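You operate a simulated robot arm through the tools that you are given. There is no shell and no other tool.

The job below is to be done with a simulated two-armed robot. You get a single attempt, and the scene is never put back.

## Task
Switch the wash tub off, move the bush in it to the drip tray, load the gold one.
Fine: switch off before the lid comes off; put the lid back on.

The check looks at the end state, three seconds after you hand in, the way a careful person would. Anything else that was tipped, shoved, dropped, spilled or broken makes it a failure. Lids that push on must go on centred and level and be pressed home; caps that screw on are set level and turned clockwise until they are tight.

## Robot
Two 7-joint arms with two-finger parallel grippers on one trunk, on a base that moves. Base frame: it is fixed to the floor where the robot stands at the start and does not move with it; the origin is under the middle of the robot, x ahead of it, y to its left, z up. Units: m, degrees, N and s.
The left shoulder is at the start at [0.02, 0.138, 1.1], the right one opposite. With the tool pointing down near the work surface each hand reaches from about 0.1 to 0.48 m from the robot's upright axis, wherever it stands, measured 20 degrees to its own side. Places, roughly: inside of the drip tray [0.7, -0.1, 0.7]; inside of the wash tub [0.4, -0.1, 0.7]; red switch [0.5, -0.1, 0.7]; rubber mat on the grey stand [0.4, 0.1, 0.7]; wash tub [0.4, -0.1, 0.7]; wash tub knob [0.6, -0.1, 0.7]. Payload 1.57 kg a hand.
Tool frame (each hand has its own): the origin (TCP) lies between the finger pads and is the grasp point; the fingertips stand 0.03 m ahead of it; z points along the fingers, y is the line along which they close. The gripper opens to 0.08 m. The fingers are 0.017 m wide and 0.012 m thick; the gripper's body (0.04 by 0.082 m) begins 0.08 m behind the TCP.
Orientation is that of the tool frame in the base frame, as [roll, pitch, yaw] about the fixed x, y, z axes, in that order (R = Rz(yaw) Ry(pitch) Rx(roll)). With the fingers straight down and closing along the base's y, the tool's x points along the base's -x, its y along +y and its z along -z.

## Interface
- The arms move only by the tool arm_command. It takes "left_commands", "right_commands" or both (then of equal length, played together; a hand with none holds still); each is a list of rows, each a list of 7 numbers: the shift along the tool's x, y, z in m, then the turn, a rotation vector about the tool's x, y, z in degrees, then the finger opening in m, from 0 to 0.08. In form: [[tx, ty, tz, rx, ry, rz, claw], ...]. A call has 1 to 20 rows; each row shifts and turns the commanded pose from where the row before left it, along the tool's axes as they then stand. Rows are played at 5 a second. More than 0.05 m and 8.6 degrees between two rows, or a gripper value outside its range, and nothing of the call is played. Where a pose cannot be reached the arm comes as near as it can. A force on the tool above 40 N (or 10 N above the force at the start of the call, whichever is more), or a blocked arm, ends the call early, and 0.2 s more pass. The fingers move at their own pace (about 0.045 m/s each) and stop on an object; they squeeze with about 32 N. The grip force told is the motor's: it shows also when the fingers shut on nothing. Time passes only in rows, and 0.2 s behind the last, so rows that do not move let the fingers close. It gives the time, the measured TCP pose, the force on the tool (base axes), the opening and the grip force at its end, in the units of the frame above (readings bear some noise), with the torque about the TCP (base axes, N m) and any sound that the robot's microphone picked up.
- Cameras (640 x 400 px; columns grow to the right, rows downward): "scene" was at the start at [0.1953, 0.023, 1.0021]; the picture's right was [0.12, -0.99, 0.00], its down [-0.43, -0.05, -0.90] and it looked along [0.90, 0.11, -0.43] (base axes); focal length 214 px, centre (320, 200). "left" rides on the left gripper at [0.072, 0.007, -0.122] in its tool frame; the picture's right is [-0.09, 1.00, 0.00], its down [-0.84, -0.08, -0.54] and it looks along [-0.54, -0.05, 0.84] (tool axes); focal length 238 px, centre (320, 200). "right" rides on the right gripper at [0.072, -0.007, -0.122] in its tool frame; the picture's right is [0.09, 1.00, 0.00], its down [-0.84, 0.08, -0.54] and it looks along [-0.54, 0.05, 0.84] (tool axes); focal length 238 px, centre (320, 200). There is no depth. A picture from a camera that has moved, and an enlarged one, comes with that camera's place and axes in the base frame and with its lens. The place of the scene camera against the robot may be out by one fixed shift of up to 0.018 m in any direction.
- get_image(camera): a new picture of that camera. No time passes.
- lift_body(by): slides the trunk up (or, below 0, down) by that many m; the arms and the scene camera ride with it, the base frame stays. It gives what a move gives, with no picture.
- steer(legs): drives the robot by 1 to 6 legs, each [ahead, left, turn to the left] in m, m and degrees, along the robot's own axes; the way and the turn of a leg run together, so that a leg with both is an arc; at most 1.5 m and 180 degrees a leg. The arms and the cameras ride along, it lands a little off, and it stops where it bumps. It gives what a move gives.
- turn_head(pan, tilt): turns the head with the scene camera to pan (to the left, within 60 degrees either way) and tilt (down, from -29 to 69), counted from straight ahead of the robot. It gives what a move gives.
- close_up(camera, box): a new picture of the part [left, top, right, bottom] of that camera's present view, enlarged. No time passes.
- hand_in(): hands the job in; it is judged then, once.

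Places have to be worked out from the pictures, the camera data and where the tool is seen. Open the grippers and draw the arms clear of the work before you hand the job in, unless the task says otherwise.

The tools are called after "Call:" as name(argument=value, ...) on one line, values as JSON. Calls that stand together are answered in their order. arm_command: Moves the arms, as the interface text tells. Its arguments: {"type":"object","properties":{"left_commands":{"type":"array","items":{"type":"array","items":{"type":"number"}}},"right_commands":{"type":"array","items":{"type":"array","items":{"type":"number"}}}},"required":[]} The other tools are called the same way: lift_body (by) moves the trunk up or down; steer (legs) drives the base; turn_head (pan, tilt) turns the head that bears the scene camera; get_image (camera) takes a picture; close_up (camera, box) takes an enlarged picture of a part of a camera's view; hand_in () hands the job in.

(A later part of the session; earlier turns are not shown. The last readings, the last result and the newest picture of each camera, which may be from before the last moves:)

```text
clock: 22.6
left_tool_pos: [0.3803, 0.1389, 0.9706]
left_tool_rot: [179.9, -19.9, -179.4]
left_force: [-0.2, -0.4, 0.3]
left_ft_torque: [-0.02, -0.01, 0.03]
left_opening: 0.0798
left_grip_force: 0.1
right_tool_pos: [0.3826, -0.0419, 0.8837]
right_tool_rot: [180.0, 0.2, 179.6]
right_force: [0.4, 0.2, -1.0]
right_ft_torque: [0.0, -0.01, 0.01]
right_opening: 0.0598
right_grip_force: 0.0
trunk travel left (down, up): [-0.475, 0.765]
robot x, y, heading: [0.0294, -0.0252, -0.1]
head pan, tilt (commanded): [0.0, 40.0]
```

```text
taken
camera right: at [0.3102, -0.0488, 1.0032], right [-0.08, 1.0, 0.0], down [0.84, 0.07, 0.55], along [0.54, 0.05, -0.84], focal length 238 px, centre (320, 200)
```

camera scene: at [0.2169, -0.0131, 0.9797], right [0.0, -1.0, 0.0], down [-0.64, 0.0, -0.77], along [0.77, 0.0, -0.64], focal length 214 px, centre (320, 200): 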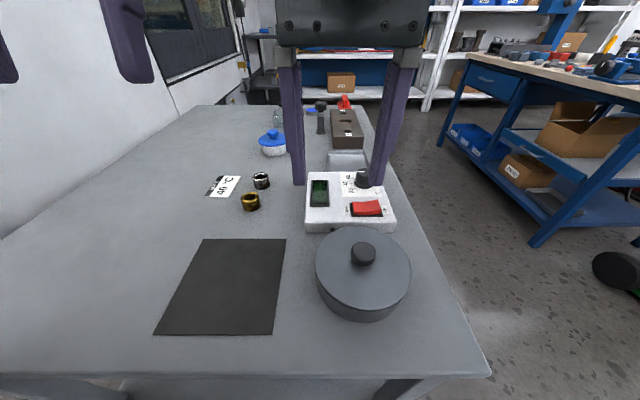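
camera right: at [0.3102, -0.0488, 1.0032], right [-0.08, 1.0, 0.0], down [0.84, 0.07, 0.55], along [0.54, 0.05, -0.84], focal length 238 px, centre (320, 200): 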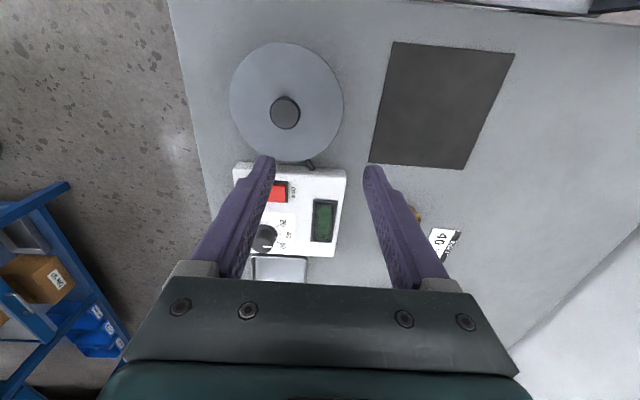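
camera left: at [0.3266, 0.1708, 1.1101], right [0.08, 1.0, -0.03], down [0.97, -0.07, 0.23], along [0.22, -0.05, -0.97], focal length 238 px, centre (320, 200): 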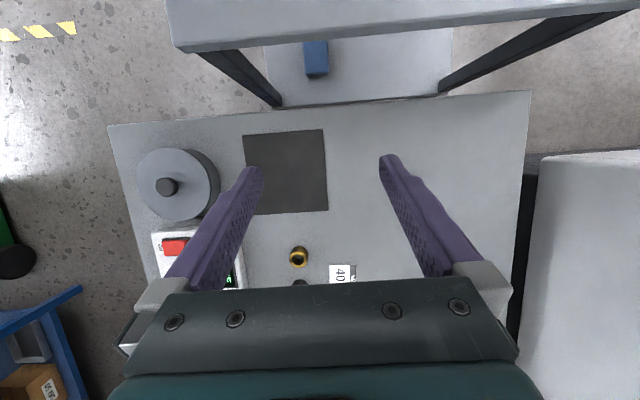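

There is now about 8 cm between head and wrist. I'll line up over the knob again and descend partway.

Call:
arm_command(right_commands=[[0.0065, -0.018, 0, 0, 0, -0.2, 0.06], [0.0066, -0.0178, 0.02, 0, 0, -0.2, 0.06], [0, 0, 0.03, 0, 0, 0, 0.06], [0, 0, 0, 0, 0, 0, 0.06]])

Call:
close_up(camera="right", box=[220, 60, 420, 220])

```text
clock: 23.6
left_tool_pos: [0.3803, 0.1402, 0.9709]
left_tool_rot: [179.9, -19.8, -179.3]
left_force: [0.6, 0.7, 0.1]
left_ft_torque: [0.01, -0.01, 0.01]
left_opening: 0.08
left_grip_force: 0.0
right_tool_pos: [0.3701, -0.078, 0.8316]
right_tool_rot: [179.9, 0.2, 179.9]
right_force: [0.3, 0.6, 0.4]
right_ft_torque: [0.01, 0.02, -0.03]
right_opening: 0.0599
right_grip_force: 0.0
trunk travel left (down, up): [-0.475, 0.765]
robot x, y, heading: [0.0243, -0.0258, 0.1]
head pan, tilt (commanded): [0.0, 40.0]
```

```text
2.50 times, centred on (320, 140) of right
camera zoom: at [0.298, -0.0853, 0.9524], right [-0.09, 1.0, 0.0], down [0.83, 0.08, 0.55], along [0.54, 0.05, -0.84], focal length 596 px, centre (320, 350)
```

zoom: 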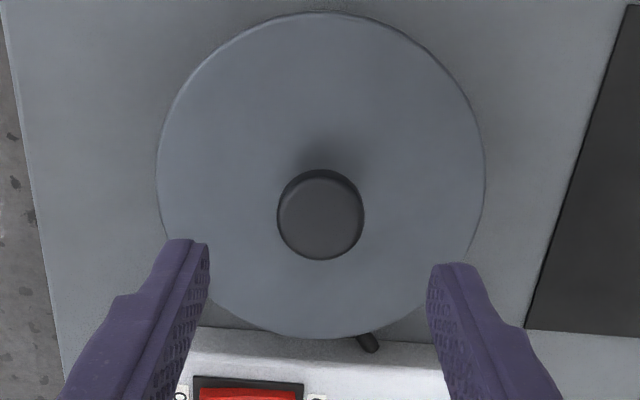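

The knob is centred under the hand. I'll descend until the fingertips are about 4 mm above the lid top.

Call:
arm_command(right_commands=[[0, 0, 0.025, 0, 0, 0, 0.06], [0, 0, 0.02, 0, 0, 0, 0.06], [0, 0, 0.009, 0, 0, 0, 0.06], [0, 0, 0.003, 0, 0, 0, 0.06], [0, 0, 0, 0, 0, 0, 0.06]])

Call:
close_up(camera="scene", box=[270, 180, 450, 340])

Call:
get_image(camera="right")

```text
clock: 24.8
left_tool_pos: [0.3799, 0.1388, 0.9712]
left_tool_rot: [179.9, -19.9, -179.5]
left_force: [-0.4, -1.1, -1.2]
left_ft_torque: [0.01, -0.02, 0.02]
left_opening: 0.0799
left_grip_force: 0.0
right_tool_pos: [0.3703, -0.0782, 0.7757]
right_tool_rot: [179.9, 0.1, -180.0]
right_force: [-0.5, -0.3, -0.5]
right_ft_torque: [0.02, 0.02, 0.0]
right_opening: 0.06
right_grip_force: 0.0
trunk travel left (down, up): [-0.475, 0.765]
robot x, y, heading: [0.0262, -0.0255, -0.1]
head pan, tilt (commanded): [0.0, 40.0]
```

```text
2.50 times, centred on (360, 260) of scene
camera zoom: at [0.2169, -0.0131, 0.9797], right [0.0, -1.0, 0.0], down [-0.64, 0.0, -0.77], along [0.77, 0.0, -0.64], focal length 536 px, centre (220, 50)
```

zoom: 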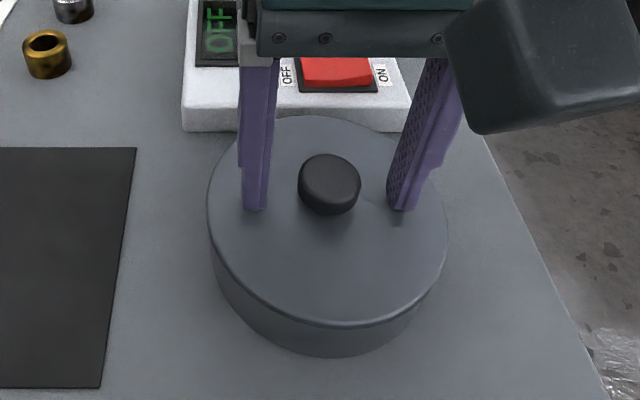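

```text
taken
camera right: at [0.2967, -0.0851, 0.8961], right [-0.09, 1.0, 0.0], down [0.83, 0.08, 0.55], along [0.54, 0.05, -0.84], focal length 238 px, centre (320, 200)
```

right: 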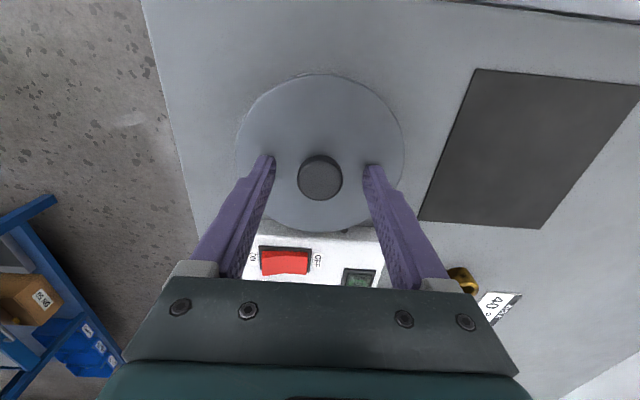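

The fingers straddle the knob, so I'll close on it.

Call:
arm_command(right_commands=[[0, 0, 0.001, 0, 0, 0, 0.0], [0, 0, 0, 0, 0, 0, 0.0], [0, 0, 0, 0, 0, 0, 0.0], [0, 0, 0, 0, 0, 0, 0.0]])

Call:
close_up(camera="scene", box=[270, 180, 450, 340])

```text
clock: 25.8
left_tool_pos: [0.3813, 0.14, 0.9717]
left_tool_rot: [179.9, -19.9, -179.3]
left_force: [0.3, -0.7, 0.1]
left_ft_torque: [0.02, -0.01, 0.02]
left_opening: 0.0798
left_grip_force: 0.1
right_tool_pos: [0.369, -0.0787, 0.7748]
right_tool_rot: [179.9, 0.2, 179.9]
right_force: [-0.6, -0.9, -0.9]
right_ft_torque: [-0.04, 0.01, -0.01]
right_opening: 0.0286
right_grip_force: 32.0
trunk travel left (down, up): [-0.475, 0.765]
robot x, y, heading: [0.0288, -0.0222, 0.0]
head pan, tilt (commanded): [0.0, 40.0]
heard: snap
```

```text
2.50 times, centred on (360, 260) of scene
camera zoom: at [0.217, -0.0131, 0.9797], right [0.0, -1.0, 0.0], down [-0.64, 0.0, -0.77], along [0.77, 0.0, -0.64], focal length 536 px, centre (220, 50)
```

zoom: 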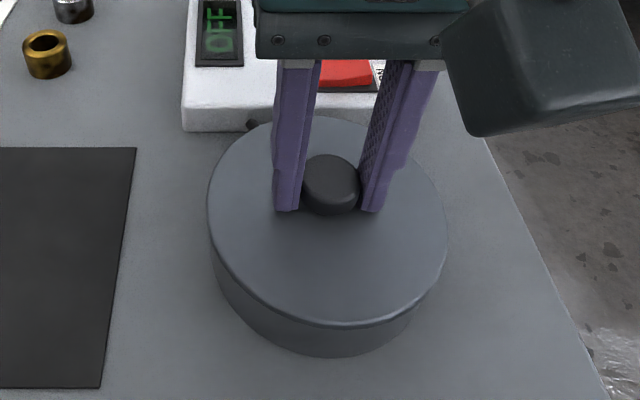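

I have a firm grip on the knob at 0.0286 m. I'll lift slowly and watch the force, to be sure only the lid comes up.

Call:
arm_command(right_commands=[[0, 0, -0.003, 0, 0, 0, 0.0], [0, 0, -0.004, 0, 0, 0, 0.0], [0, 0, -0.005, 0, 0, 0, 0.0], [0, 0, -0.006, 0, 0, 0, 0.0]])

Call:
close_up(camera="scene", box=[270, 180, 450, 340])

Call:
get_image(camera="right")

```text
clock: 26.8
left_tool_pos: [0.3819, 0.1389, 0.972]
left_tool_rot: [180.0, -19.9, -179.4]
left_force: [0.5, 0.6, 0.1]
left_ft_torque: [0.03, 0.02, 0.0]
left_opening: 0.0799
left_grip_force: 0.0
right_tool_pos: [0.3699, -0.0765, 0.7918]
right_tool_rot: [180.0, 0.2, 179.8]
right_force: [-0.1, 0.8, 0.4]
right_ft_torque: [-0.04, -0.01, 0.01]
right_opening: 0.0285
right_grip_force: 32.0
trunk travel left (down, up): [-0.475, 0.765]
robot x, y, heading: [0.0267, -0.0266, -0.2]
head pan, tilt (commanded): [0.0, 40.0]
```

```text
2.50 times, centred on (360, 260) of scene
camera zoom: at [0.2169, -0.0131, 0.9797], right [0.0, -1.0, 0.0], down [-0.64, 0.0, -0.77], along [0.77, 0.0, -0.64], focal length 536 px, centre (220, 50)
```

zoom: 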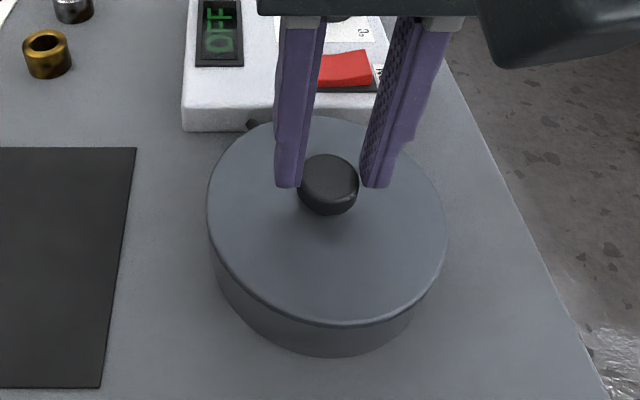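

```text
taken
camera right: at [0.2973, -0.0846, 0.9131], right [-0.09, 1.0, 0.0], down [0.83, 0.08, 0.55], along [0.54, 0.05, -0.84], focal length 238 px, centre (320, 200)
```

right: 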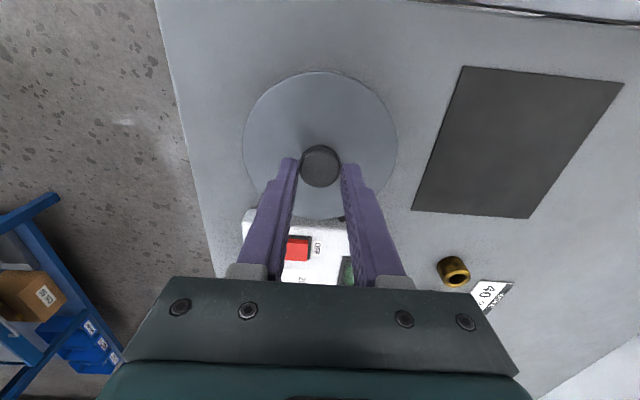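

The grip slid up the knob and the lid stayed on, so it holds firmly. I'll take a deeper grip and pull in very small steps, reading the force each time.

Call:
arm_command(right_commands=[[0, 0, 0, 0, 0, 0, 0.05], [0, 0, 0.01, 0, 0, 0, 0.05], [0, -0.0015, 0.009, 0, 0, 0, 0.05], [0, 0, 0.001, 0, 0, 0, 0.05], [0, 0, 0, 0, 0, 0, 0.05]])

Call:
close_up(camera="scene", box=[310, 210, 410, 300])

Call:
close_up(camera="right", box=[220, 70, 420, 250])

```text
clock: 28.0
left_tool_pos: [0.3797, 0.1388, 0.9712]
left_tool_rot: [179.9, -20.0, -179.4]
left_force: [-0.1, -0.2, -1.1]
left_ft_torque: [-0.02, -0.01, 0.01]
left_opening: 0.08
left_grip_force: 0.0
right_tool_pos: [0.3689, -0.0809, 0.7733]
right_tool_rot: [179.9, 0.2, 179.8]
right_force: [-6.9, -2.0, 19.3]
right_ft_torque: [-0.34, 0.24, -0.2]
right_opening: 0.0501
right_grip_force: 0.1
trunk travel left (down, up): [-0.475, 0.765]
robot x, y, heading: [0.0291, -0.021, 0.1]
head pan, tilt (commanded): [0.0, 40.0]
heard: snap
```

```text
4.44 times, centred on (360, 255) of scene
camera zoom: at [0.2166, -0.0137, 0.98], right [0.0, -1.0, 0.0], down [-0.64, 0.0, -0.77], along [0.77, 0.0, -0.64], focal length 953 px, centre (142, -44)
```

zoom: 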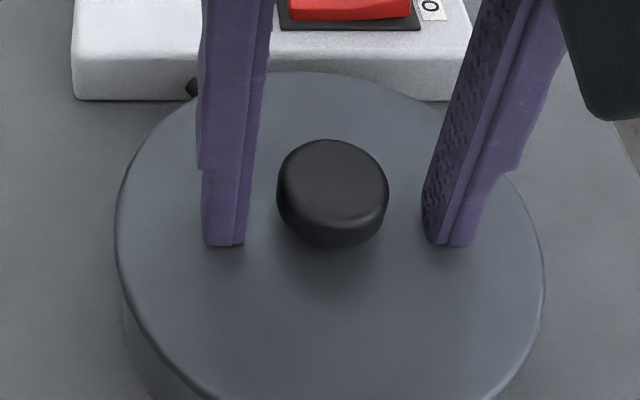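

```text
2.22 times, centred on (320, 160) of right
camera zoom: at [0.2965, -0.0868, 0.8937], right [-0.09, 1.0, 0.0], down [0.84, 0.08, 0.54], along [0.54, 0.05, -0.84], focal length 530 px, centre (320, 289)
```

zoom: 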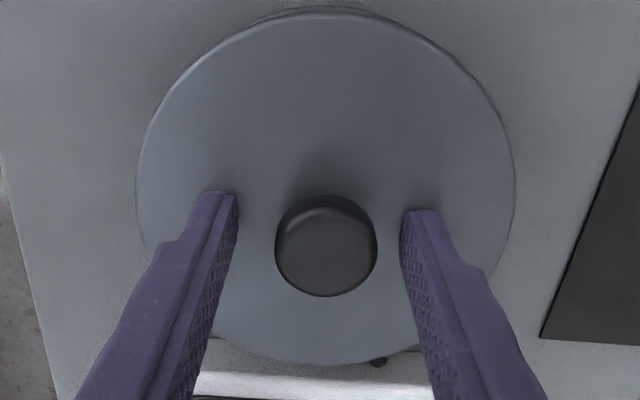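

The fingertips touched the lid top with 19 N and another "snap" was heard. I'll relieve the pressure and look closely at how the lid sits.

Call:
arm_command(right_commands=[[0, 0.001, -0.003, 0, 0, 0, 0.05], [0, 0, 0, 0, 0, 0, 0.05]])

Call:
close_up(camera="scene", box=[300, 210, 430, 340])

Call:
close_up(camera="right", box=[220, 50, 420, 240])

Call:
get_image(camera="left")

```text
clock: 28.6
left_tool_pos: [0.3822, 0.1404, 0.9702]
left_tool_rot: [179.9, -19.9, -179.3]
left_force: [0.6, -0.1, 0.6]
left_ft_torque: [-0.02, 0.02, 0.0]
left_opening: 0.0799
left_grip_force: 0.1
right_tool_pos: [0.3691, -0.0771, 0.775]
right_tool_rot: [179.9, 0.3, 179.9]
right_force: [-0.1, -0.4, 0.4]
right_ft_torque: [-0.02, -0.01, 0.0]
right_opening: 0.05
right_grip_force: 0.1
trunk travel left (down, up): [-0.475, 0.765]
robot x, y, heading: [0.0302, -0.025, -0.1]
head pan, tilt (commanded): [0.0, 40.0]
```

```text
3.08 times, centred on (365, 275) of scene
camera zoom: at [0.217, -0.0131, 0.9796], right [0.0, -1.0, 0.0], down [-0.64, 0.0, -0.77], along [0.77, 0.0, -0.64], focal length 660 px, centre (182, -31)
```

zoom: 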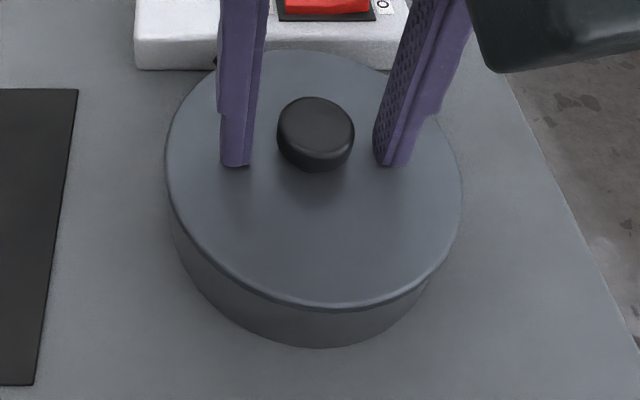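

```text
2.11 times, centred on (320, 145) of right
camera zoom: at [0.2972, -0.085, 0.8954], right [-0.09, 1.0, 0.0], down [0.83, 0.08, 0.55], along [0.54, 0.05, -0.84], focal length 502 px, centre (320, 316)
```

zoom: 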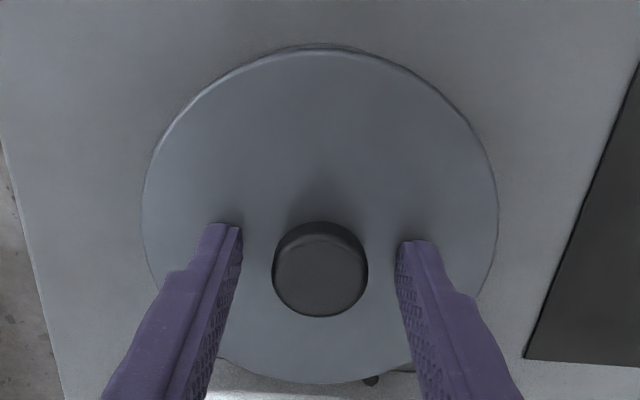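

```text
taken
camera left: at [0.3546, 0.1455, 1.1096], right [0.08, 1.0, -0.03], down [0.97, -0.07, 0.22], along [0.22, -0.05, -0.97], focal length 238 px, centre (320, 200)
```

left: 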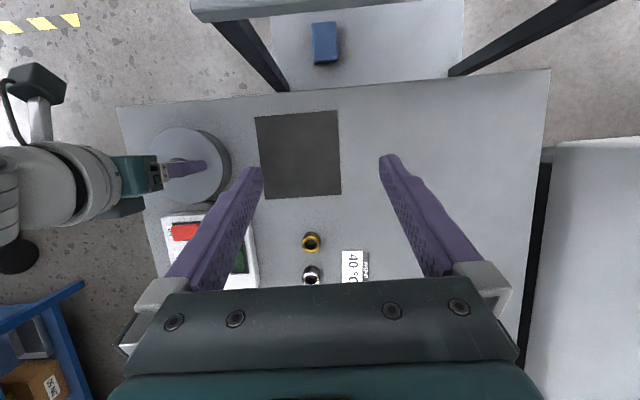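

The lid sits flush and the fingers are either side of the knob. I'll grip again and raise just 2 mm to read the pull force.

Call:
arm_command(right_commands=[[0, 0, 0.0005, 0, 0, 0, 0.03], [0, 0, 0, 0, 0, 0, 0.02], [0, 0, 0, 0, 0, 0, 0.0], [0, 0, 0, 0, 0, 0, 0.0]])

Call:
arm_command(right_commands=[[0, 0, -0.002, 0, 0, 0, 0.0]])

Call:
arm_command(right_commands=[[0, 0, -0.002, 0, 0, 0, 0.0]])

```text
clock: 29.6
left_tool_pos: [0.3804, 0.1387, 0.9716]
left_tool_rot: [179.9, -20.0, -179.5]
left_force: [-0.3, -1.1, 0.8]
left_ft_torque: [-0.01, -0.01, -0.01]
left_opening: 0.0797
left_grip_force: 0.1
right_tool_pos: [0.3685, -0.0784, 0.7745]
right_tool_rot: [179.8, 0.2, 179.9]
right_force: [-0.2, -0.5, 0.5]
right_ft_torque: [-0.04, 0.02, 0.02]
right_opening: 0.0288
right_grip_force: 32.0
trunk travel left (down, up): [-0.475, 0.765]
robot x, y, heading: [0.0299, -0.0207, 0.0]
head pan, tilt (commanded): [0.0, 40.0]
heard: snap
```

```text
clock: 30.0
left_tool_pos: [0.3801, 0.1391, 0.9711]
left_tool_rot: [179.9, -19.9, -179.4]
left_force: [-0.6, 0.3, 0.0]
left_ft_torque: [0.04, 0.03, 0.01]
left_opening: 0.0799
left_grip_force: 0.0
right_tool_pos: [0.3701, -0.077, 0.7759]
right_tool_rot: [179.9, 0.2, 180.0]
right_force: [-0.9, 0.7, -0.5]
right_ft_torque: [0.0, -0.01, 0.01]
right_opening: 0.0283
right_grip_force: 32.0
trunk travel left (down, up): [-0.475, 0.765]
robot x, y, heading: [0.0303, -0.0256, 0.1]
head pan, tilt (commanded): [0.0, 40.0]
```

```text
clock: 30.4
left_tool_pos: [0.3801, 0.1395, 0.9717]
left_tool_rot: [180.0, -19.9, -179.4]
left_force: [-0.1, -0.1, 0.3]
left_ft_torque: [0.02, 0.03, 0.0]
left_opening: 0.0801
left_grip_force: 0.1
right_tool_pos: [0.3685, -0.0776, 0.7798]
right_tool_rot: [179.9, 0.2, 179.8]
right_force: [-0.5, 0.2, -0.9]
right_ft_torque: [0.01, 0.0, 0.01]
right_opening: 0.0288
right_grip_force: 31.5
trunk travel left (down, up): [-0.475, 0.765]
robot x, y, heading: [0.0278, -0.0245, -0.0]
head pan, tilt (commanded): [0.0, 40.0]
```

There is almost no pull force, so I'll look at whether the lid is following the hand.

Call:
close_up(camera="scene", box=[300, 210, 430, 340])

Call:
close_up(camera="right", box=[220, 50, 420, 240])

```text
3.08 times, centred on (365, 275) of scene
camera zoom: at [0.2169, -0.0131, 0.9797], right [0.0, -1.0, 0.0], down [-0.64, 0.0, -0.77], along [0.77, 0.0, -0.64], focal length 660 px, centre (182, -31)
```

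zoom: 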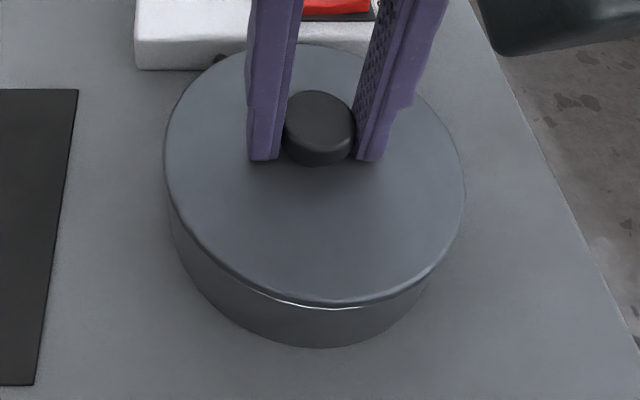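

```text
2.11 times, centred on (320, 145) of right
camera zoom: at [0.2969, -0.0848, 0.8998], right [-0.09, 1.0, 0.0], down [0.83, 0.08, 0.55], along [0.54, 0.05, -0.84], focal length 502 px, centre (320, 316)
```

zoom: 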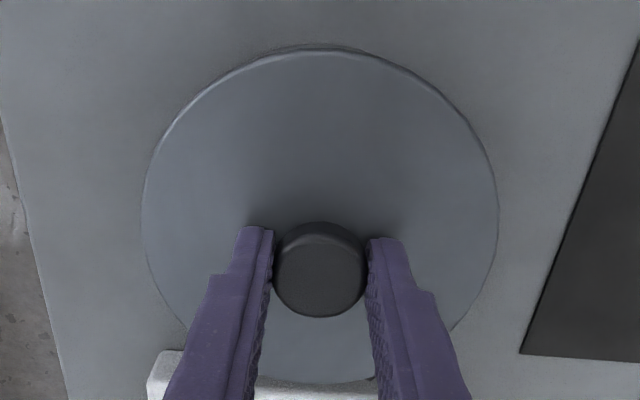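

A bright gap shows at the rim, so the lid is coming up this time. I'll keep raising it gently.

Call:
arm_command(right_commands=[[0, 0, -0.002, 0, 0, 0, 0.0], [0, 0, -0.002, 0, 0, 0, 0.0], [0, 0, -0.002, 0, 0, 0, 0.0]])

Call:
close_up(camera="scene", box=[300, 210, 430, 340])

Call:
close_up(camera="right", box=[220, 50, 420, 240])

```text
clock: 31.2
left_tool_pos: [0.3811, 0.1394, 0.9716]
left_tool_rot: [179.9, -19.9, -179.5]
left_force: [-0.8, -0.3, -0.7]
left_ft_torque: [-0.01, 0.02, 0.02]
left_opening: 0.0799
left_grip_force: 0.1
right_tool_pos: [0.3696, -0.0771, 0.7856]
right_tool_rot: [179.9, 0.2, 179.9]
right_force: [0.2, 0.6, -1.2]
right_ft_torque: [0.01, 0.02, 0.0]
right_opening: 0.0284
right_grip_force: 31.8
trunk travel left (down, up): [-0.475, 0.765]
robot x, y, heading: [0.0252, -0.0253, 0.0]
head pan, tilt (commanded): [0.0, 40.0]
```

```text
3.08 times, centred on (365, 275) of scene
camera zoom: at [0.2169, -0.0131, 0.9797], right [0.0, -1.0, 0.0], down [-0.64, 0.0, -0.77], along [0.77, 0.0, -0.64], focal length 660 px, centre (182, -31)
```

zoom: 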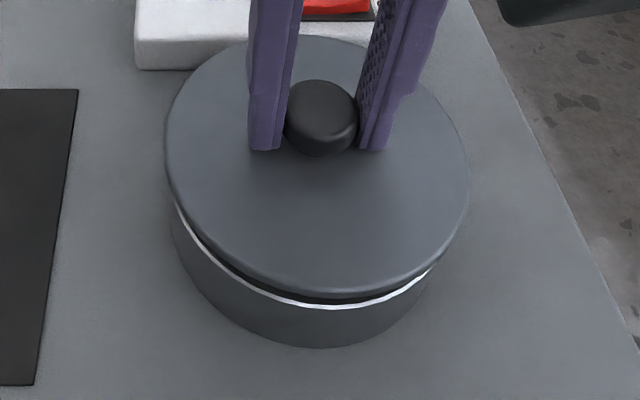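

```text
2.11 times, centred on (320, 145) of right
camera zoom: at [0.2977, -0.085, 0.9055], right [-0.09, 1.0, 0.0], down [0.83, 0.08, 0.55], along [0.54, 0.05, -0.84], focal length 502 px, centre (320, 316)
```

zoom: 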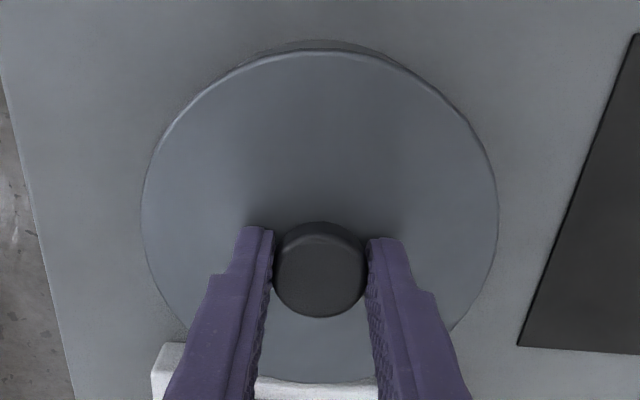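

The lid is free and level in the grip. I'll raise it 6 cm clear of the tub.

Call:
arm_command(right_commands=[[0, 0, -0.005, 0, 0, 0, 0.0], [0, 0, -0.008, 0, 0, 0, 0.0], [0, 0, -0.01, 0, 0, 0, 0.0], [0, 0, -0.012, 0, 0, 0, 0.0], [0, 0, -0.012, 0, 0, 0, 0.0], [0, 0, -0.008, 0, 0, 0, 0.0], [0, 0, 0, 0, 0, 0, 0.0]])

Call:
get_image(camera="scene")

Call:
get_image(camera="right")

```text
clock: 32.8
left_tool_pos: [0.3809, 0.1392, 0.9721]
left_tool_rot: [179.9, -20.0, -179.3]
left_force: [0.7, -0.9, 0.6]
left_ft_torque: [0.02, 0.0, 0.01]
left_opening: 0.08
left_grip_force: 0.0
right_tool_pos: [0.3698, -0.0794, 0.8416]
right_tool_rot: [179.9, 0.2, 179.9]
right_force: [0.3, 1.0, -0.5]
right_ft_torque: [-0.01, 0.0, 0.05]
right_opening: 0.0285
right_grip_force: 32.1
trunk travel left (down, up): [-0.475, 0.765]
robot x, y, heading: [0.0286, -0.0237, -0.0]
head pan, tilt (commanded): [0.0, 40.0]
```

```text
taken
camera scene: at [0.2169, -0.0131, 0.9797], right [0.0, -1.0, 0.0], down [-0.64, 0.0, -0.77], along [0.77, 0.0, -0.64], focal length 214 px, centre (320, 200)
```

scene: 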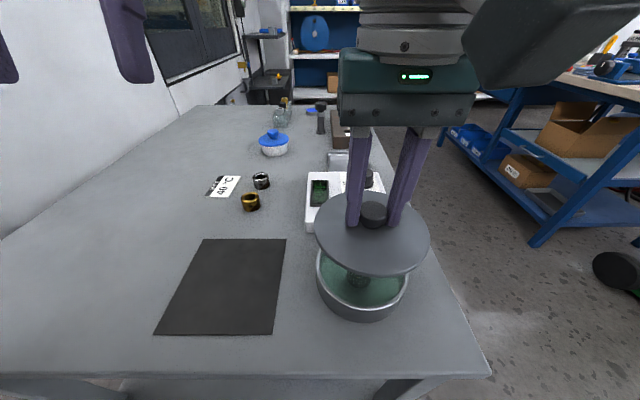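

```text
taken
camera right: at [0.2977, -0.0856, 0.9615], right [-0.09, 1.0, 0.0], down [0.83, 0.08, 0.55], along [0.54, 0.05, -0.84], focal length 238 px, centre (320, 200)
```

right: 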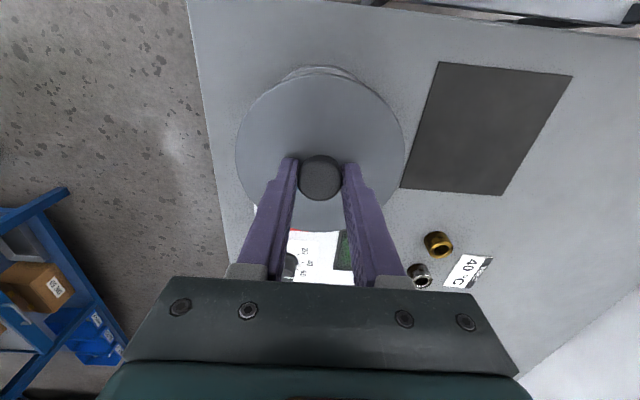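

The lid is up and the tub is open, with water in it. I'll tilt the head out of the way and carry the lid left over the mat centre.

Call:
turn_head(pan=-30, tilt=-20)

Call:
arm_command(right_commands=[[0, 0.01, 0, 0, 0, 0, 0.0], [0, 0.018, 0, 0, 0, 0, 0.0], [0, 0.02, 0, 0, 0, 0, 0.0], [0, 0.02, 0, 0, 0, 0, 0.0], [0, 0.02, 0, 0, 0, 0, 0.0], [0, 0.02, 0, 0, 0, 0, 0.0], [0, 0.02, 0, 0, 0, 0, 0.0], [0, 0.02, 0, 0, 0, 0, 0.0], [0, 0.018, 0, 0, 0, 0, 0.0], [0, 0.0105, 0, 0, 0, 0, 0.0], [0, 0, 0, 0, 0, 0, 0.0]])

Call:
get_image(camera="right")

Call:
get_image(camera="left")

```text
clock: 34.1
left_tool_pos: [0.3805, 0.1391, 0.9715]
left_tool_rot: [179.9, -19.8, -179.4]
left_force: [0.7, 0.4, -0.9]
left_ft_torque: [-0.02, 0.0, -0.01]
left_opening: 0.08
left_grip_force: 0.1
right_tool_pos: [0.3695, -0.0793, 0.8411]
right_tool_rot: [180.0, 0.2, 179.9]
right_force: [-0.1, -0.5, -0.6]
right_ft_torque: [0.03, -0.05, 0.01]
right_opening: 0.0285
right_grip_force: 32.4
trunk travel left (down, up): [-0.475, 0.765]
robot x, y, heading: [0.026, -0.0273, 0.0]
head pan, tilt (commanded): [-30.0, -20.0]
```

```text
clock: 36.0
left_tool_pos: [0.3819, 0.1488, 0.9708]
left_tool_rot: [178.1, -19.7, -177.7]
left_force: [8.2, 28.0, 0.4]
left_ft_torque: [0.28, -0.08, 0.03]
left_opening: 0.055
left_grip_force: 0.1
right_tool_pos: [0.3711, 0.0678, 0.8405]
right_tool_rot: [-179.3, 0.1, 179.5]
right_force: [-7.0, -29.0, -1.3]
right_ft_torque: [3.34, -0.84, 0.27]
right_opening: 0.0286
right_grip_force: 32.3
trunk travel left (down, up): [-0.475, 0.765]
robot x, y, heading: [0.0267, -0.0235, -0.1]
head pan, tilt (commanded): [-30.0, -20.0]
stopped in row 9 (left hand): the force on the tool passed its limit at 46 N (the readings are from after the stop); the commanded pose is now the measured one
```

```text
taken
camera right: at [0.2995, 0.0635, 0.9601], right [-0.08, 1.0, -0.01], down [0.84, 0.08, 0.54], along [0.54, 0.03, -0.84], focal length 238 px, centre (320, 200)
```

right: 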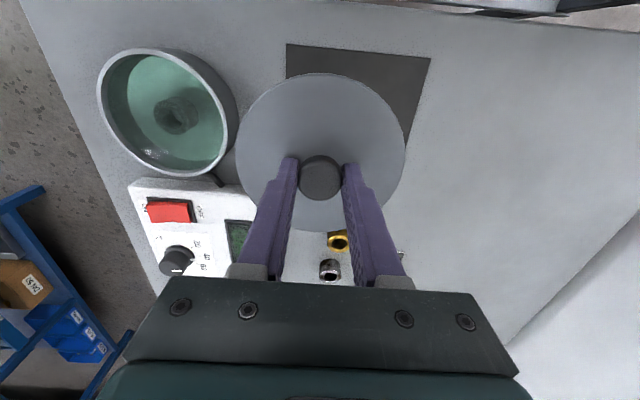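

```text
taken
camera left: at [0.3559, 0.1505, 1.1086], right [0.06, 1.0, 0.0], down [0.97, -0.06, 0.23], along [0.23, -0.01, -0.97], focal length 238 px, centre (320, 200)
```

left: 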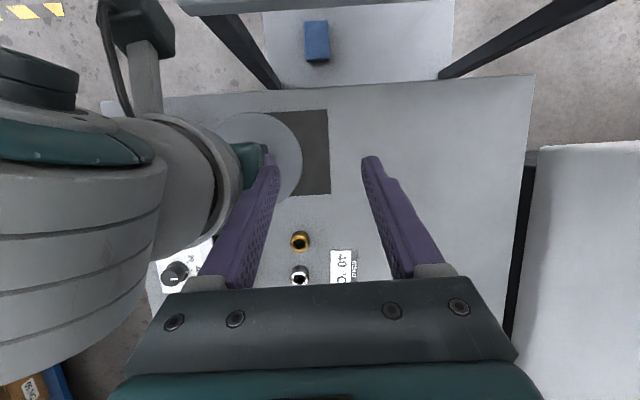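

I forgot my parked left hand and the two hands met. The lid is still held firmly and level. I'll ease the right hand back, then move the left hand up and to the left.

Call:
arm_command(left_commands=[[0, 0.02, 0, 0, 0, 0, 0.08], [0, 0.03, -0.02, 0, 0, 0, 0.08], [0, 0.03, -0.02, 0, 0, 0, 0.08], [0, 0.03, -0.02, 0, 0, 0, 0.08], [0, 0.02, 0, 0, 0, 0, 0.08], [0, 0, 0, 0, 0, 0, 0.08]], right_commands=[[0, -0.015, 0, 0, 0, 0, 0.0], [0, -0.005, 0, 0, 0, 0, 0.0], [0, 0, 0, 0, 0, 0, 0.0], [0, 0, 0, 0, 0, 0, 0.0], [0, 0, 0, 0, 0, 0, 0.0], [0, 0, 0, 0, 0, 0, 0.0]])

Call:
get_image(camera="right")

Call:
get_image(camera="left")

```text
clock: 36.8
left_tool_pos: [0.3662, 0.2224, 0.9365]
left_tool_rot: [179.0, -31.8, -177.8]
left_force: [0.3, -0.2, -0.1]
left_ft_torque: [-0.01, -0.01, -0.05]
left_opening: 0.0802
left_grip_force: 0.1
right_tool_pos: [0.3717, 0.0503, 0.8402]
right_tool_rot: [-179.8, 0.2, 179.7]
right_force: [-0.8, 0.0, -1.6]
right_ft_torque: [0.0, -0.04, -0.01]
right_opening: 0.0286
right_grip_force: 32.2
trunk travel left (down, up): [-0.475, 0.765]
robot x, y, heading: [0.0275, -0.0254, 0.1]
head pan, tilt (commanded): [-30.0, -20.0]
stopped in row 4 (left hand): the arm was blocked; the commanded pose is now the measured one
```

```text
taken
camera right: at [0.2996, 0.045, 0.9609], right [-0.09, 1.0, -0.01], down [0.84, 0.08, 0.54], along [0.54, 0.04, -0.84], focal length 238 px, centre (320, 200)
```

right: 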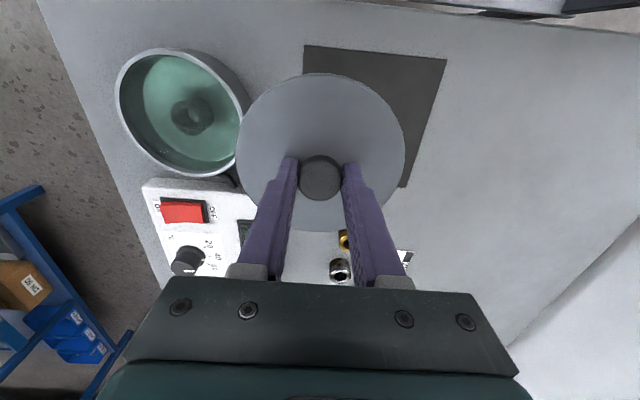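

```text
taken
camera left: at [0.3689, 0.2266, 1.078], right [0.05, 1.0, -0.03], down [1.0, -0.05, 0.02], along [0.02, -0.04, -1.0], focal length 238 px, centre (320, 200)
```

left: 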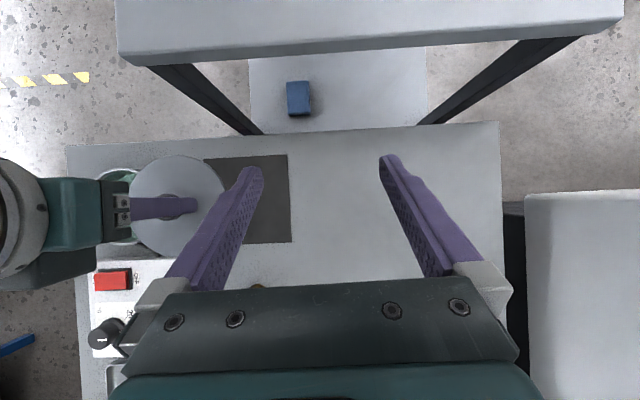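

The left arm reports being blocked, with no force on the tool. I'll look at where its elbow is relative to the trolley.

Call:
turn_head(pan=55, tilt=30)

Call:
get_image(camera="scene")

Call:
turn_head(pan=60, tilt=5)

Call:
get_image(camera="scene")

```text
clock: 38.4
left_tool_pos: [0.3662, 0.2217, 0.9378]
left_tool_rot: [178.9, -31.7, -177.9]
left_force: [-0.2, 0.2, -0.2]
left_ft_torque: [0.0, 0.01, 0.01]
left_opening: 0.0801
left_grip_force: 0.0
right_tool_pos: [0.3714, 0.051, 0.8413]
right_tool_rot: [-179.8, 0.2, 179.7]
right_force: [-0.1, 0.0, -1.5]
right_ft_torque: [0.01, 0.02, -0.03]
right_opening: 0.0283
right_grip_force: 32.0
trunk travel left (down, up): [-0.475, 0.765]
robot x, y, heading: [0.0276, -0.0236, -0.0]
head pan, tilt (commanded): [55.0, 30.0]
```

```text
taken
camera scene: at [0.1838, 0.061, 0.9951], right [0.82, -0.57, 0.0], down [-0.29, -0.41, -0.87], along [0.5, 0.71, -0.5], focal length 214 px, centre (320, 200)
```

scene: 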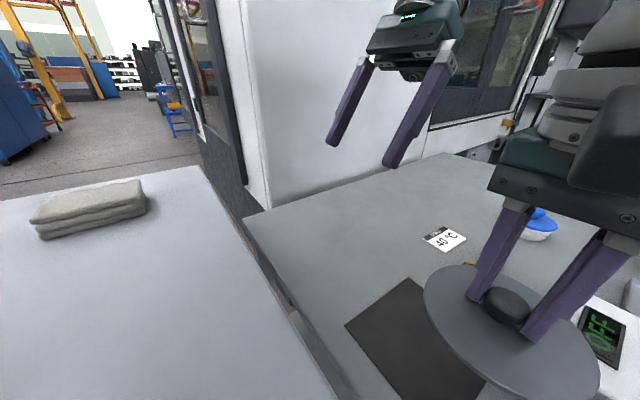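

```text
clock: 39.3
left_tool_pos: [0.3658, 0.2214, 0.9381]
left_tool_rot: [178.9, -31.7, -178.0]
left_force: [0.2, -0.2, -0.2]
left_ft_torque: [-0.04, 0.01, 0.0]
left_opening: 0.08
left_grip_force: 0.0
right_tool_pos: [0.3718, 0.0512, 0.8414]
right_tool_rot: [-179.7, 0.2, 179.7]
right_force: [0.5, 0.6, 0.3]
right_ft_torque: [-0.04, 0.0, 0.01]
right_opening: 0.0287
right_grip_force: 32.1
trunk travel left (down, up): [-0.475, 0.765]
robot x, y, heading: [0.0258, -0.0274, -0.2]
head pan, tilt (commanded): [60.0, 5.0]
```

```text
taken
camera scene: at [0.1778, 0.0664, 1.0354], right [0.87, -0.5, 0.0], down [-0.04, -0.08, -1.0], along [0.5, 0.86, -0.09], focal length 214 px, centre (320, 200)
```

scene: 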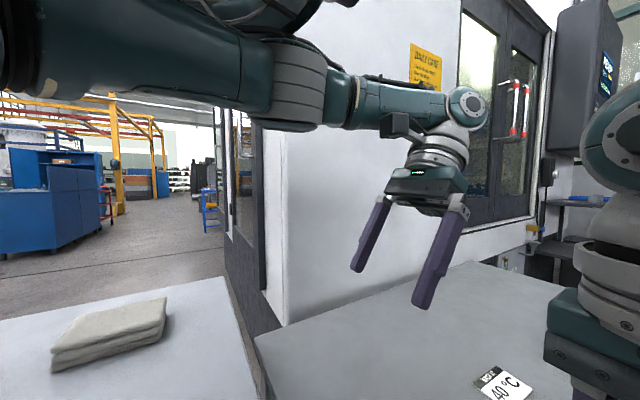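

The left elbow is out near the machine wall, so I won't push it further left. With the left fingers closed there is about 12 cm between the two hands, enough to bring the lid over the mat centre.

Call:
arm_command(left_commands=[[0, 0, 0, 0, 0, 0, 0.0], [0, 0, 0, 0, 0, 0, 0.0], [0, 0, 0, 0, 0, 0, 0.0], [0, 0, 0, 0, 0, 0, 0.0], [0, 0, 0, 0, 0, 0, 0.0], [0, 0, 0, 0, 0, 0, 0.0]], right_commands=[[0, 0, 0, 0, 0, 0, 0.0], [0, 0, 0, 0, 0, 0, 0.0], [0, 0.015, 0, 0, 0, 0, 0.0], [0, 0.017, 0, 0, 0, 0, 0.0], [0, 0.015, 0, 0, 0, 0, 0.0], [0, 0, 0, 0, 0, 0, 0.0]])

Call:
get_image(camera="right")

Call:
get_image(camera="left")

```text
clock: 40.7
left_tool_pos: [0.3667, 0.2213, 0.9367]
left_tool_rot: [178.9, -31.8, -177.9]
left_force: [-0.8, -1.0, -0.7]
left_ft_torque: [-0.02, -0.01, 0.01]
left_opening: 0.0001
left_grip_force: 21.6
right_tool_pos: [0.3715, 0.0822, 0.8408]
right_tool_rot: [-179.6, 0.1, 179.8]
right_force: [-0.3, -0.4, -1.4]
right_ft_torque: [0.03, 0.02, 0.02]
right_opening: 0.0287
right_grip_force: 32.0
right hand out of reach, approached as far as the arm can: row 5
trunk travel left (down, up): [-0.475, 0.765]
robot x, y, heading: [0.0283, -0.0242, -0.1]
head pan, tilt (commanded): [60.0, 5.0]
```

```text
taken
camera right: at [0.2989, 0.0769, 0.9603], right [-0.09, 1.0, -0.01], down [0.84, 0.08, 0.54], along [0.54, 0.04, -0.84], focal length 238 px, centre (320, 200)
```

right: 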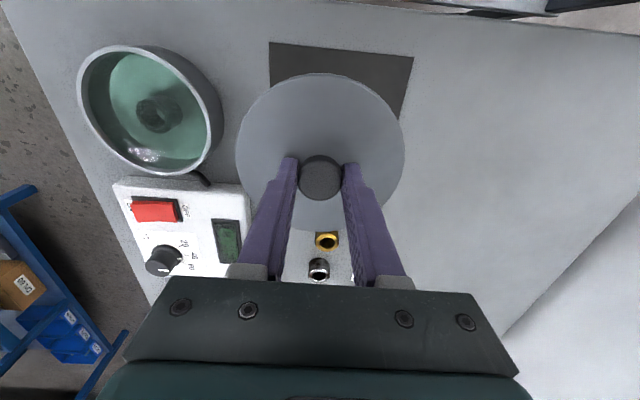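

```text
taken
camera left: at [0.3691, 0.2261, 1.0782], right [0.05, 1.0, -0.03], down [1.0, -0.05, 0.02], along [0.02, -0.03, -1.0], focal length 238 px, centre (320, 200)
```

left: 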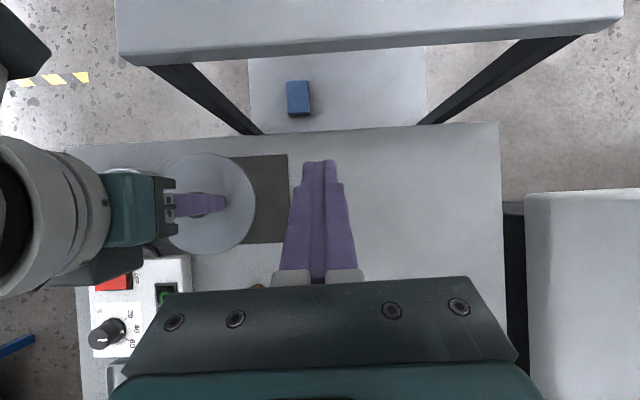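

The right hand hit its reach limit at y=0.082. I'll shift the left hand a bit forward, which draws its elbow in from the wall, then drive the base ahead 4 cm so the mat is in easy reach.

Call:
arm_command(left_commands=[[-0.0135, 0, -0.0162, 0, 0, 0, 0.0], [-0.0135, 0, -0.0162, 0, 0, 0, 0.0], [-0.0135, 0, -0.0162, 0, 0, 0, 0.0], [0, 0, 0, 0, 0, 0, 0.0]])

Call:
get_image(camera="scene")

```text
clock: 41.7
left_tool_pos: [0.3761, 0.2286, 0.9239]
left_tool_rot: [179.0, -35.0, -176.9]
left_force: [-0.2, -0.2, 0.7]
left_ft_torque: [-0.02, 0.01, 0.03]
left_opening: 0.0
left_grip_force: 21.5
left hand out of reach, approached as far as the arm can: row 2, 3
right_tool_pos: [0.3711, 0.0826, 0.8401]
right_tool_rot: [-179.8, 0.2, 179.7]
right_force: [0.0, 0.0, -0.2]
right_ft_torque: [-0.02, 0.02, 0.02]
right_opening: 0.0285
right_grip_force: 31.6
trunk travel left (down, up): [-0.475, 0.765]
robot x, y, heading: [0.0239, -0.0279, 0.1]
head pan, tilt (commanded): [60.0, 5.0]
```

```text
taken
camera scene: at [0.1778, 0.0665, 1.0355], right [0.87, -0.5, 0.0], down [-0.04, -0.08, -1.0], along [0.5, 0.86, -0.09], focal length 214 px, centre (320, 200)
```

scene: 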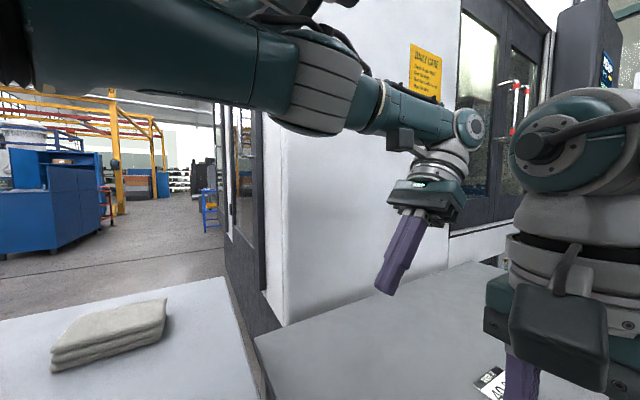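

The left arm is simply near full stretch because of its tilt, and it isn't touching anything. Now I'll drive ahead 4 cm with the lid held high.

Call:
steer(legs=[[0.04, 0, 0]])

Call:
arm_command(right_commands=[[0.012, 0.004, 0, 0, 0, 0, 0.0], [0.014, 0.005, 0, 0, 0, 0, 0.0], [0.014, 0.005, 0, 0, 0, 0, 0.0], [0, 0, 0, 0, 0, 0, 0.0]])

Call:
get_image(camera="right")

```text
clock: 42.5
left_tool_pos: [0.4168, 0.227, 0.9246]
left_tool_rot: [179.0, -35.0, -177.3]
left_force: [0.3, -0.4, 0.3]
left_ft_torque: [-0.02, 0.03, 0.0]
left_opening: 0.0
left_grip_force: 21.3
right_tool_pos: [0.4117, 0.0828, 0.8406]
right_tool_rot: [-179.7, 0.1, 179.7]
right_force: [0.4, -0.6, -0.6]
right_ft_torque: [0.01, 0.01, -0.02]
right_opening: 0.0285
right_grip_force: 32.6
trunk travel left (down, up): [-0.475, 0.765]
robot x, y, heading: [0.0676, -0.0219, 0.1]
head pan, tilt (commanded): [60.0, 5.0]
```

```text
clock: 43.5
left_tool_pos: [0.4165, 0.2264, 0.9247]
left_tool_rot: [179.0, -35.1, -177.1]
left_force: [-0.7, 0.6, 0.0]
left_ft_torque: [0.0, 0.01, -0.01]
left_opening: 0.0
left_grip_force: 21.1
right_tool_pos: [0.371, 0.0977, 0.8398]
right_tool_rot: [-179.6, 0.2, 179.7]
right_force: [-0.5, -0.1, -1.0]
right_ft_torque: [0.0, 0.0, 0.0]
right_opening: 0.0286
right_grip_force: 31.6
trunk travel left (down, up): [-0.475, 0.765]
robot x, y, heading: [0.0688, -0.025, 0.0]
head pan, tilt (commanded): [60.0, 5.0]
```

```text
taken
camera right: at [0.2982, 0.0917, 0.9601], right [-0.09, 1.0, -0.01], down [0.84, 0.08, 0.54], along [0.54, 0.04, -0.84], focal length 238 px, centre (320, 200)
```

right: 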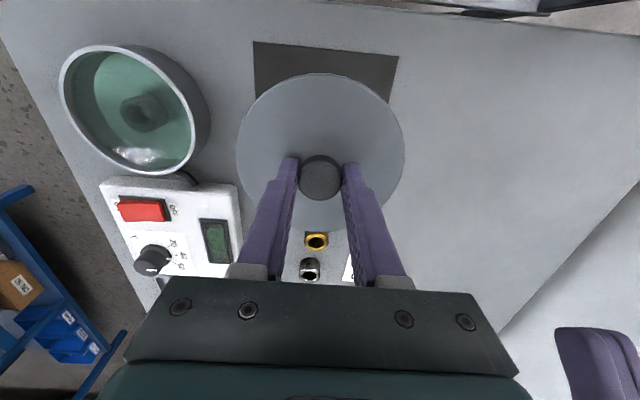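

The lid is over the mat centre at (0.371, 0.098). I'll lower it most of the way, then go in small steps until it touches.

Call:
arm_command(right_commands=[[0, 0, 0.015, 0, 0, 0, 0.0], [0, 0, 0.02, 0, 0, 0, 0.0], [0, 0, 0.02, 0, 0, 0, 0.0], [0, 0, 0.012, 0, 0, 0, 0.0], [0, 0, 0.006, 0, 0, 0, 0.0], [0, 0, 0, 0, 0, 0, 0.0]])

Call:
arm_command(right_commands=[[0, 0, 0.003, 0, 0, 0, 0.0], [0, 0, 0.003, 0, 0, 0, 0.0], [0, 0, 0.003, 0, 0, 0, 0.0]])

Call:
get_image(camera="right")

```text
clock: 45.0
left_tool_pos: [0.4153, 0.2274, 0.9242]
left_tool_rot: [179.0, -35.1, -177.2]
left_force: [-0.1, 0.4, -0.4]
left_ft_torque: [-0.01, 0.01, 0.0]
left_opening: 0.0
left_grip_force: 21.1
right_tool_pos: [0.3712, 0.0934, 0.7744]
right_tool_rot: [-179.6, 0.2, 179.7]
right_force: [0.1, -0.5, 0.5]
right_ft_torque: [-0.01, 0.01, 0.0]
right_opening: 0.0287
right_grip_force: 32.4
right hand out of reach, approached as far as the arm can: row 5
trunk travel left (down, up): [-0.475, 0.765]
robot x, y, heading: [0.0698, -0.0219, 0.2]
head pan, tilt (commanded): [60.0, 5.0]
```

```text
clock: 45.8
left_tool_pos: [0.4149, 0.2266, 0.9237]
left_tool_rot: [179.0, -35.1, -177.3]
left_force: [-1.2, 0.7, -0.2]
left_ft_torque: [0.0, -0.02, 0.01]
left_opening: 0.0
left_grip_force: 21.5
right_tool_pos: [0.3725, 0.0924, 0.7647]
right_tool_rot: [-179.8, 0.1, 179.6]
right_force: [0.0, 0.0, -2.0]
right_ft_torque: [0.0, -0.01, 0.0]
right_opening: 0.0287
right_grip_force: 31.8
trunk travel left (down, up): [-0.475, 0.765]
robot x, y, heading: [0.0683, -0.0255, 0.2]
head pan, tilt (commanded): [60.0, 5.0]
```

```text
taken
camera right: at [0.2993, 0.0863, 0.8845], right [-0.09, 1.0, 0.0], down [0.84, 0.07, 0.54], along [0.54, 0.04, -0.84], focal length 238 px, centre (320, 200)
```

right: 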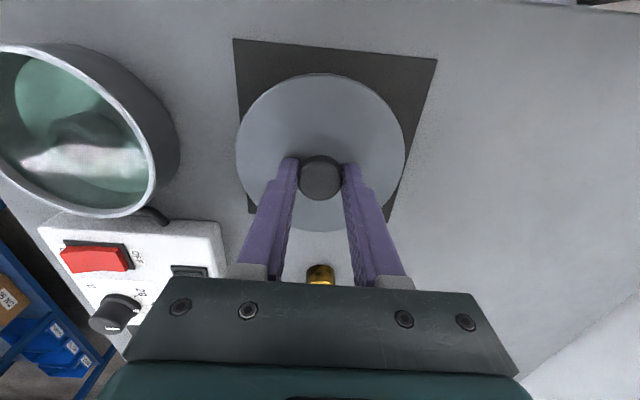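

I'm near the reach limit again, so I'll lower the last bit with the trunk, which moves the hand straight down.

Call:
lift_body(by=-0.012)

Call:
get_image(camera="right")

```text
clock: 46.4
left_tool_pos: [0.4153, 0.2268, 0.9125]
left_tool_rot: [179.1, -35.0, -177.1]
left_force: [0.1, 0.0, -0.2]
left_ft_torque: [-0.02, 0.0, -0.01]
left_opening: 0.0
left_grip_force: 20.7
right_tool_pos: [0.3728, 0.0928, 0.7521]
right_tool_rot: [-179.9, 0.2, 179.7]
right_force: [0.6, 0.5, -1.4]
right_ft_torque: [-0.02, -0.02, -0.04]
right_opening: 0.0288
right_grip_force: 32.1
trunk travel left (down, up): [-0.463, 0.777]
robot x, y, heading: [0.0643, -0.0238, 0.1]
head pan, tilt (commanded): [60.0, 5.0]
```

```text
taken
camera right: at [0.2994, 0.0864, 0.8724], right [-0.08, 1.0, 0.0], down [0.84, 0.07, 0.54], along [0.54, 0.04, -0.84], focal length 238 px, centre (320, 200)
```

right: 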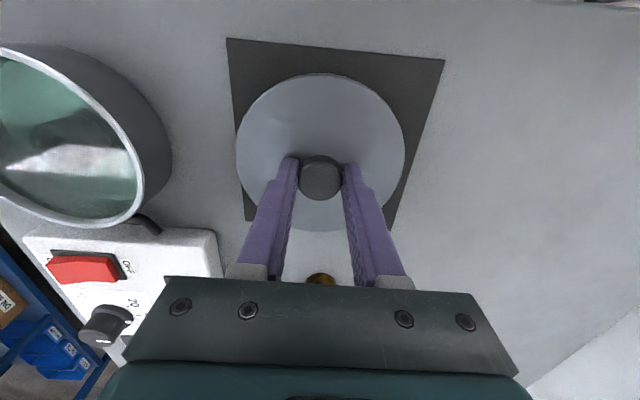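

Call:
lift_body(by=-0.005)

Call:
close_up(camera="right", box=[200, 20, 460, 260])

```text
clock: 46.9
left_tool_pos: [0.4153, 0.2261, 0.907]
left_tool_rot: [179.0, -35.1, -177.3]
left_force: [0.4, -0.4, 0.0]
left_ft_torque: [0.0, 0.04, 0.02]
left_opening: 0.0
left_grip_force: 20.8
right_tool_pos: [0.3716, 0.0918, 0.747]
right_tool_rot: [-179.7, 0.2, 179.7]
right_force: [0.9, -0.5, -0.5]
right_ft_torque: [0.01, 0.01, 0.0]
right_opening: 0.0287
right_grip_force: 31.7
trunk travel left (down, up): [-0.458, 0.782]
robot x, y, heading: [0.0661, -0.0267, 0.1]
head pan, tilt (commanded): [60.0, 5.0]
```

```text
1.67 times, centred on (330, 140) of right
camera zoom: at [0.2994, 0.0864, 0.8674], right [-0.08, 1.0, 0.0], down [0.84, 0.07, 0.54], along [0.54, 0.04, -0.84], focal length 397 px, centre (303, 300)
```

zoom: 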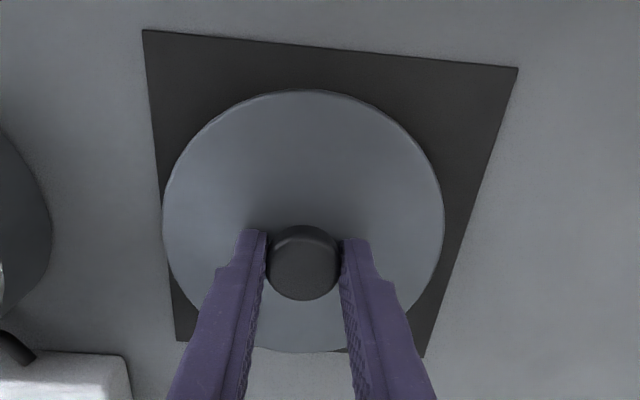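

Call:
lift_body(by=-0.004)

Call:
lift_body(by=-0.003)

```text
clock: 47.4
left_tool_pos: [0.4159, 0.2266, 0.9029]
left_tool_rot: [179.0, -35.2, -177.3]
left_force: [0.3, -0.6, 0.5]
left_ft_torque: [0.02, 0.01, 0.0]
left_opening: 0.0
left_grip_force: 20.9
right_tool_pos: [0.3725, 0.0929, 0.7437]
right_tool_rot: [-179.8, 0.2, 179.6]
right_force: [0.3, -0.3, -0.9]
right_ft_torque: [-0.02, -0.03, 0.02]
right_opening: 0.0284
right_grip_force: 31.4
trunk travel left (down, up): [-0.454, 0.786]
robot x, y, heading: [0.0636, -0.0231, -0.0]
head pan, tilt (commanded): [60.0, 5.0]
```

```text
clock: 47.9
left_tool_pos: [0.4153, 0.2266, 0.8992]
left_tool_rot: [179.0, -35.1, -177.3]
left_force: [-1.4, -0.6, -0.3]
left_ft_torque: [0.03, 0.0, 0.01]
left_opening: 0.0
left_grip_force: 21.3
right_tool_pos: [0.372, 0.0916, 0.7402]
right_tool_rot: [-179.8, 0.2, 179.6]
right_force: [0.0, 0.5, -1.0]
right_ft_torque: [0.02, 0.01, -0.01]
right_opening: 0.0289
right_grip_force: 31.9
trunk travel left (down, up): [-0.451, 0.789]
robot x, y, heading: [0.0667, -0.0249, -0.1]
head pan, tilt (commanded): [60.0, 5.0]
```

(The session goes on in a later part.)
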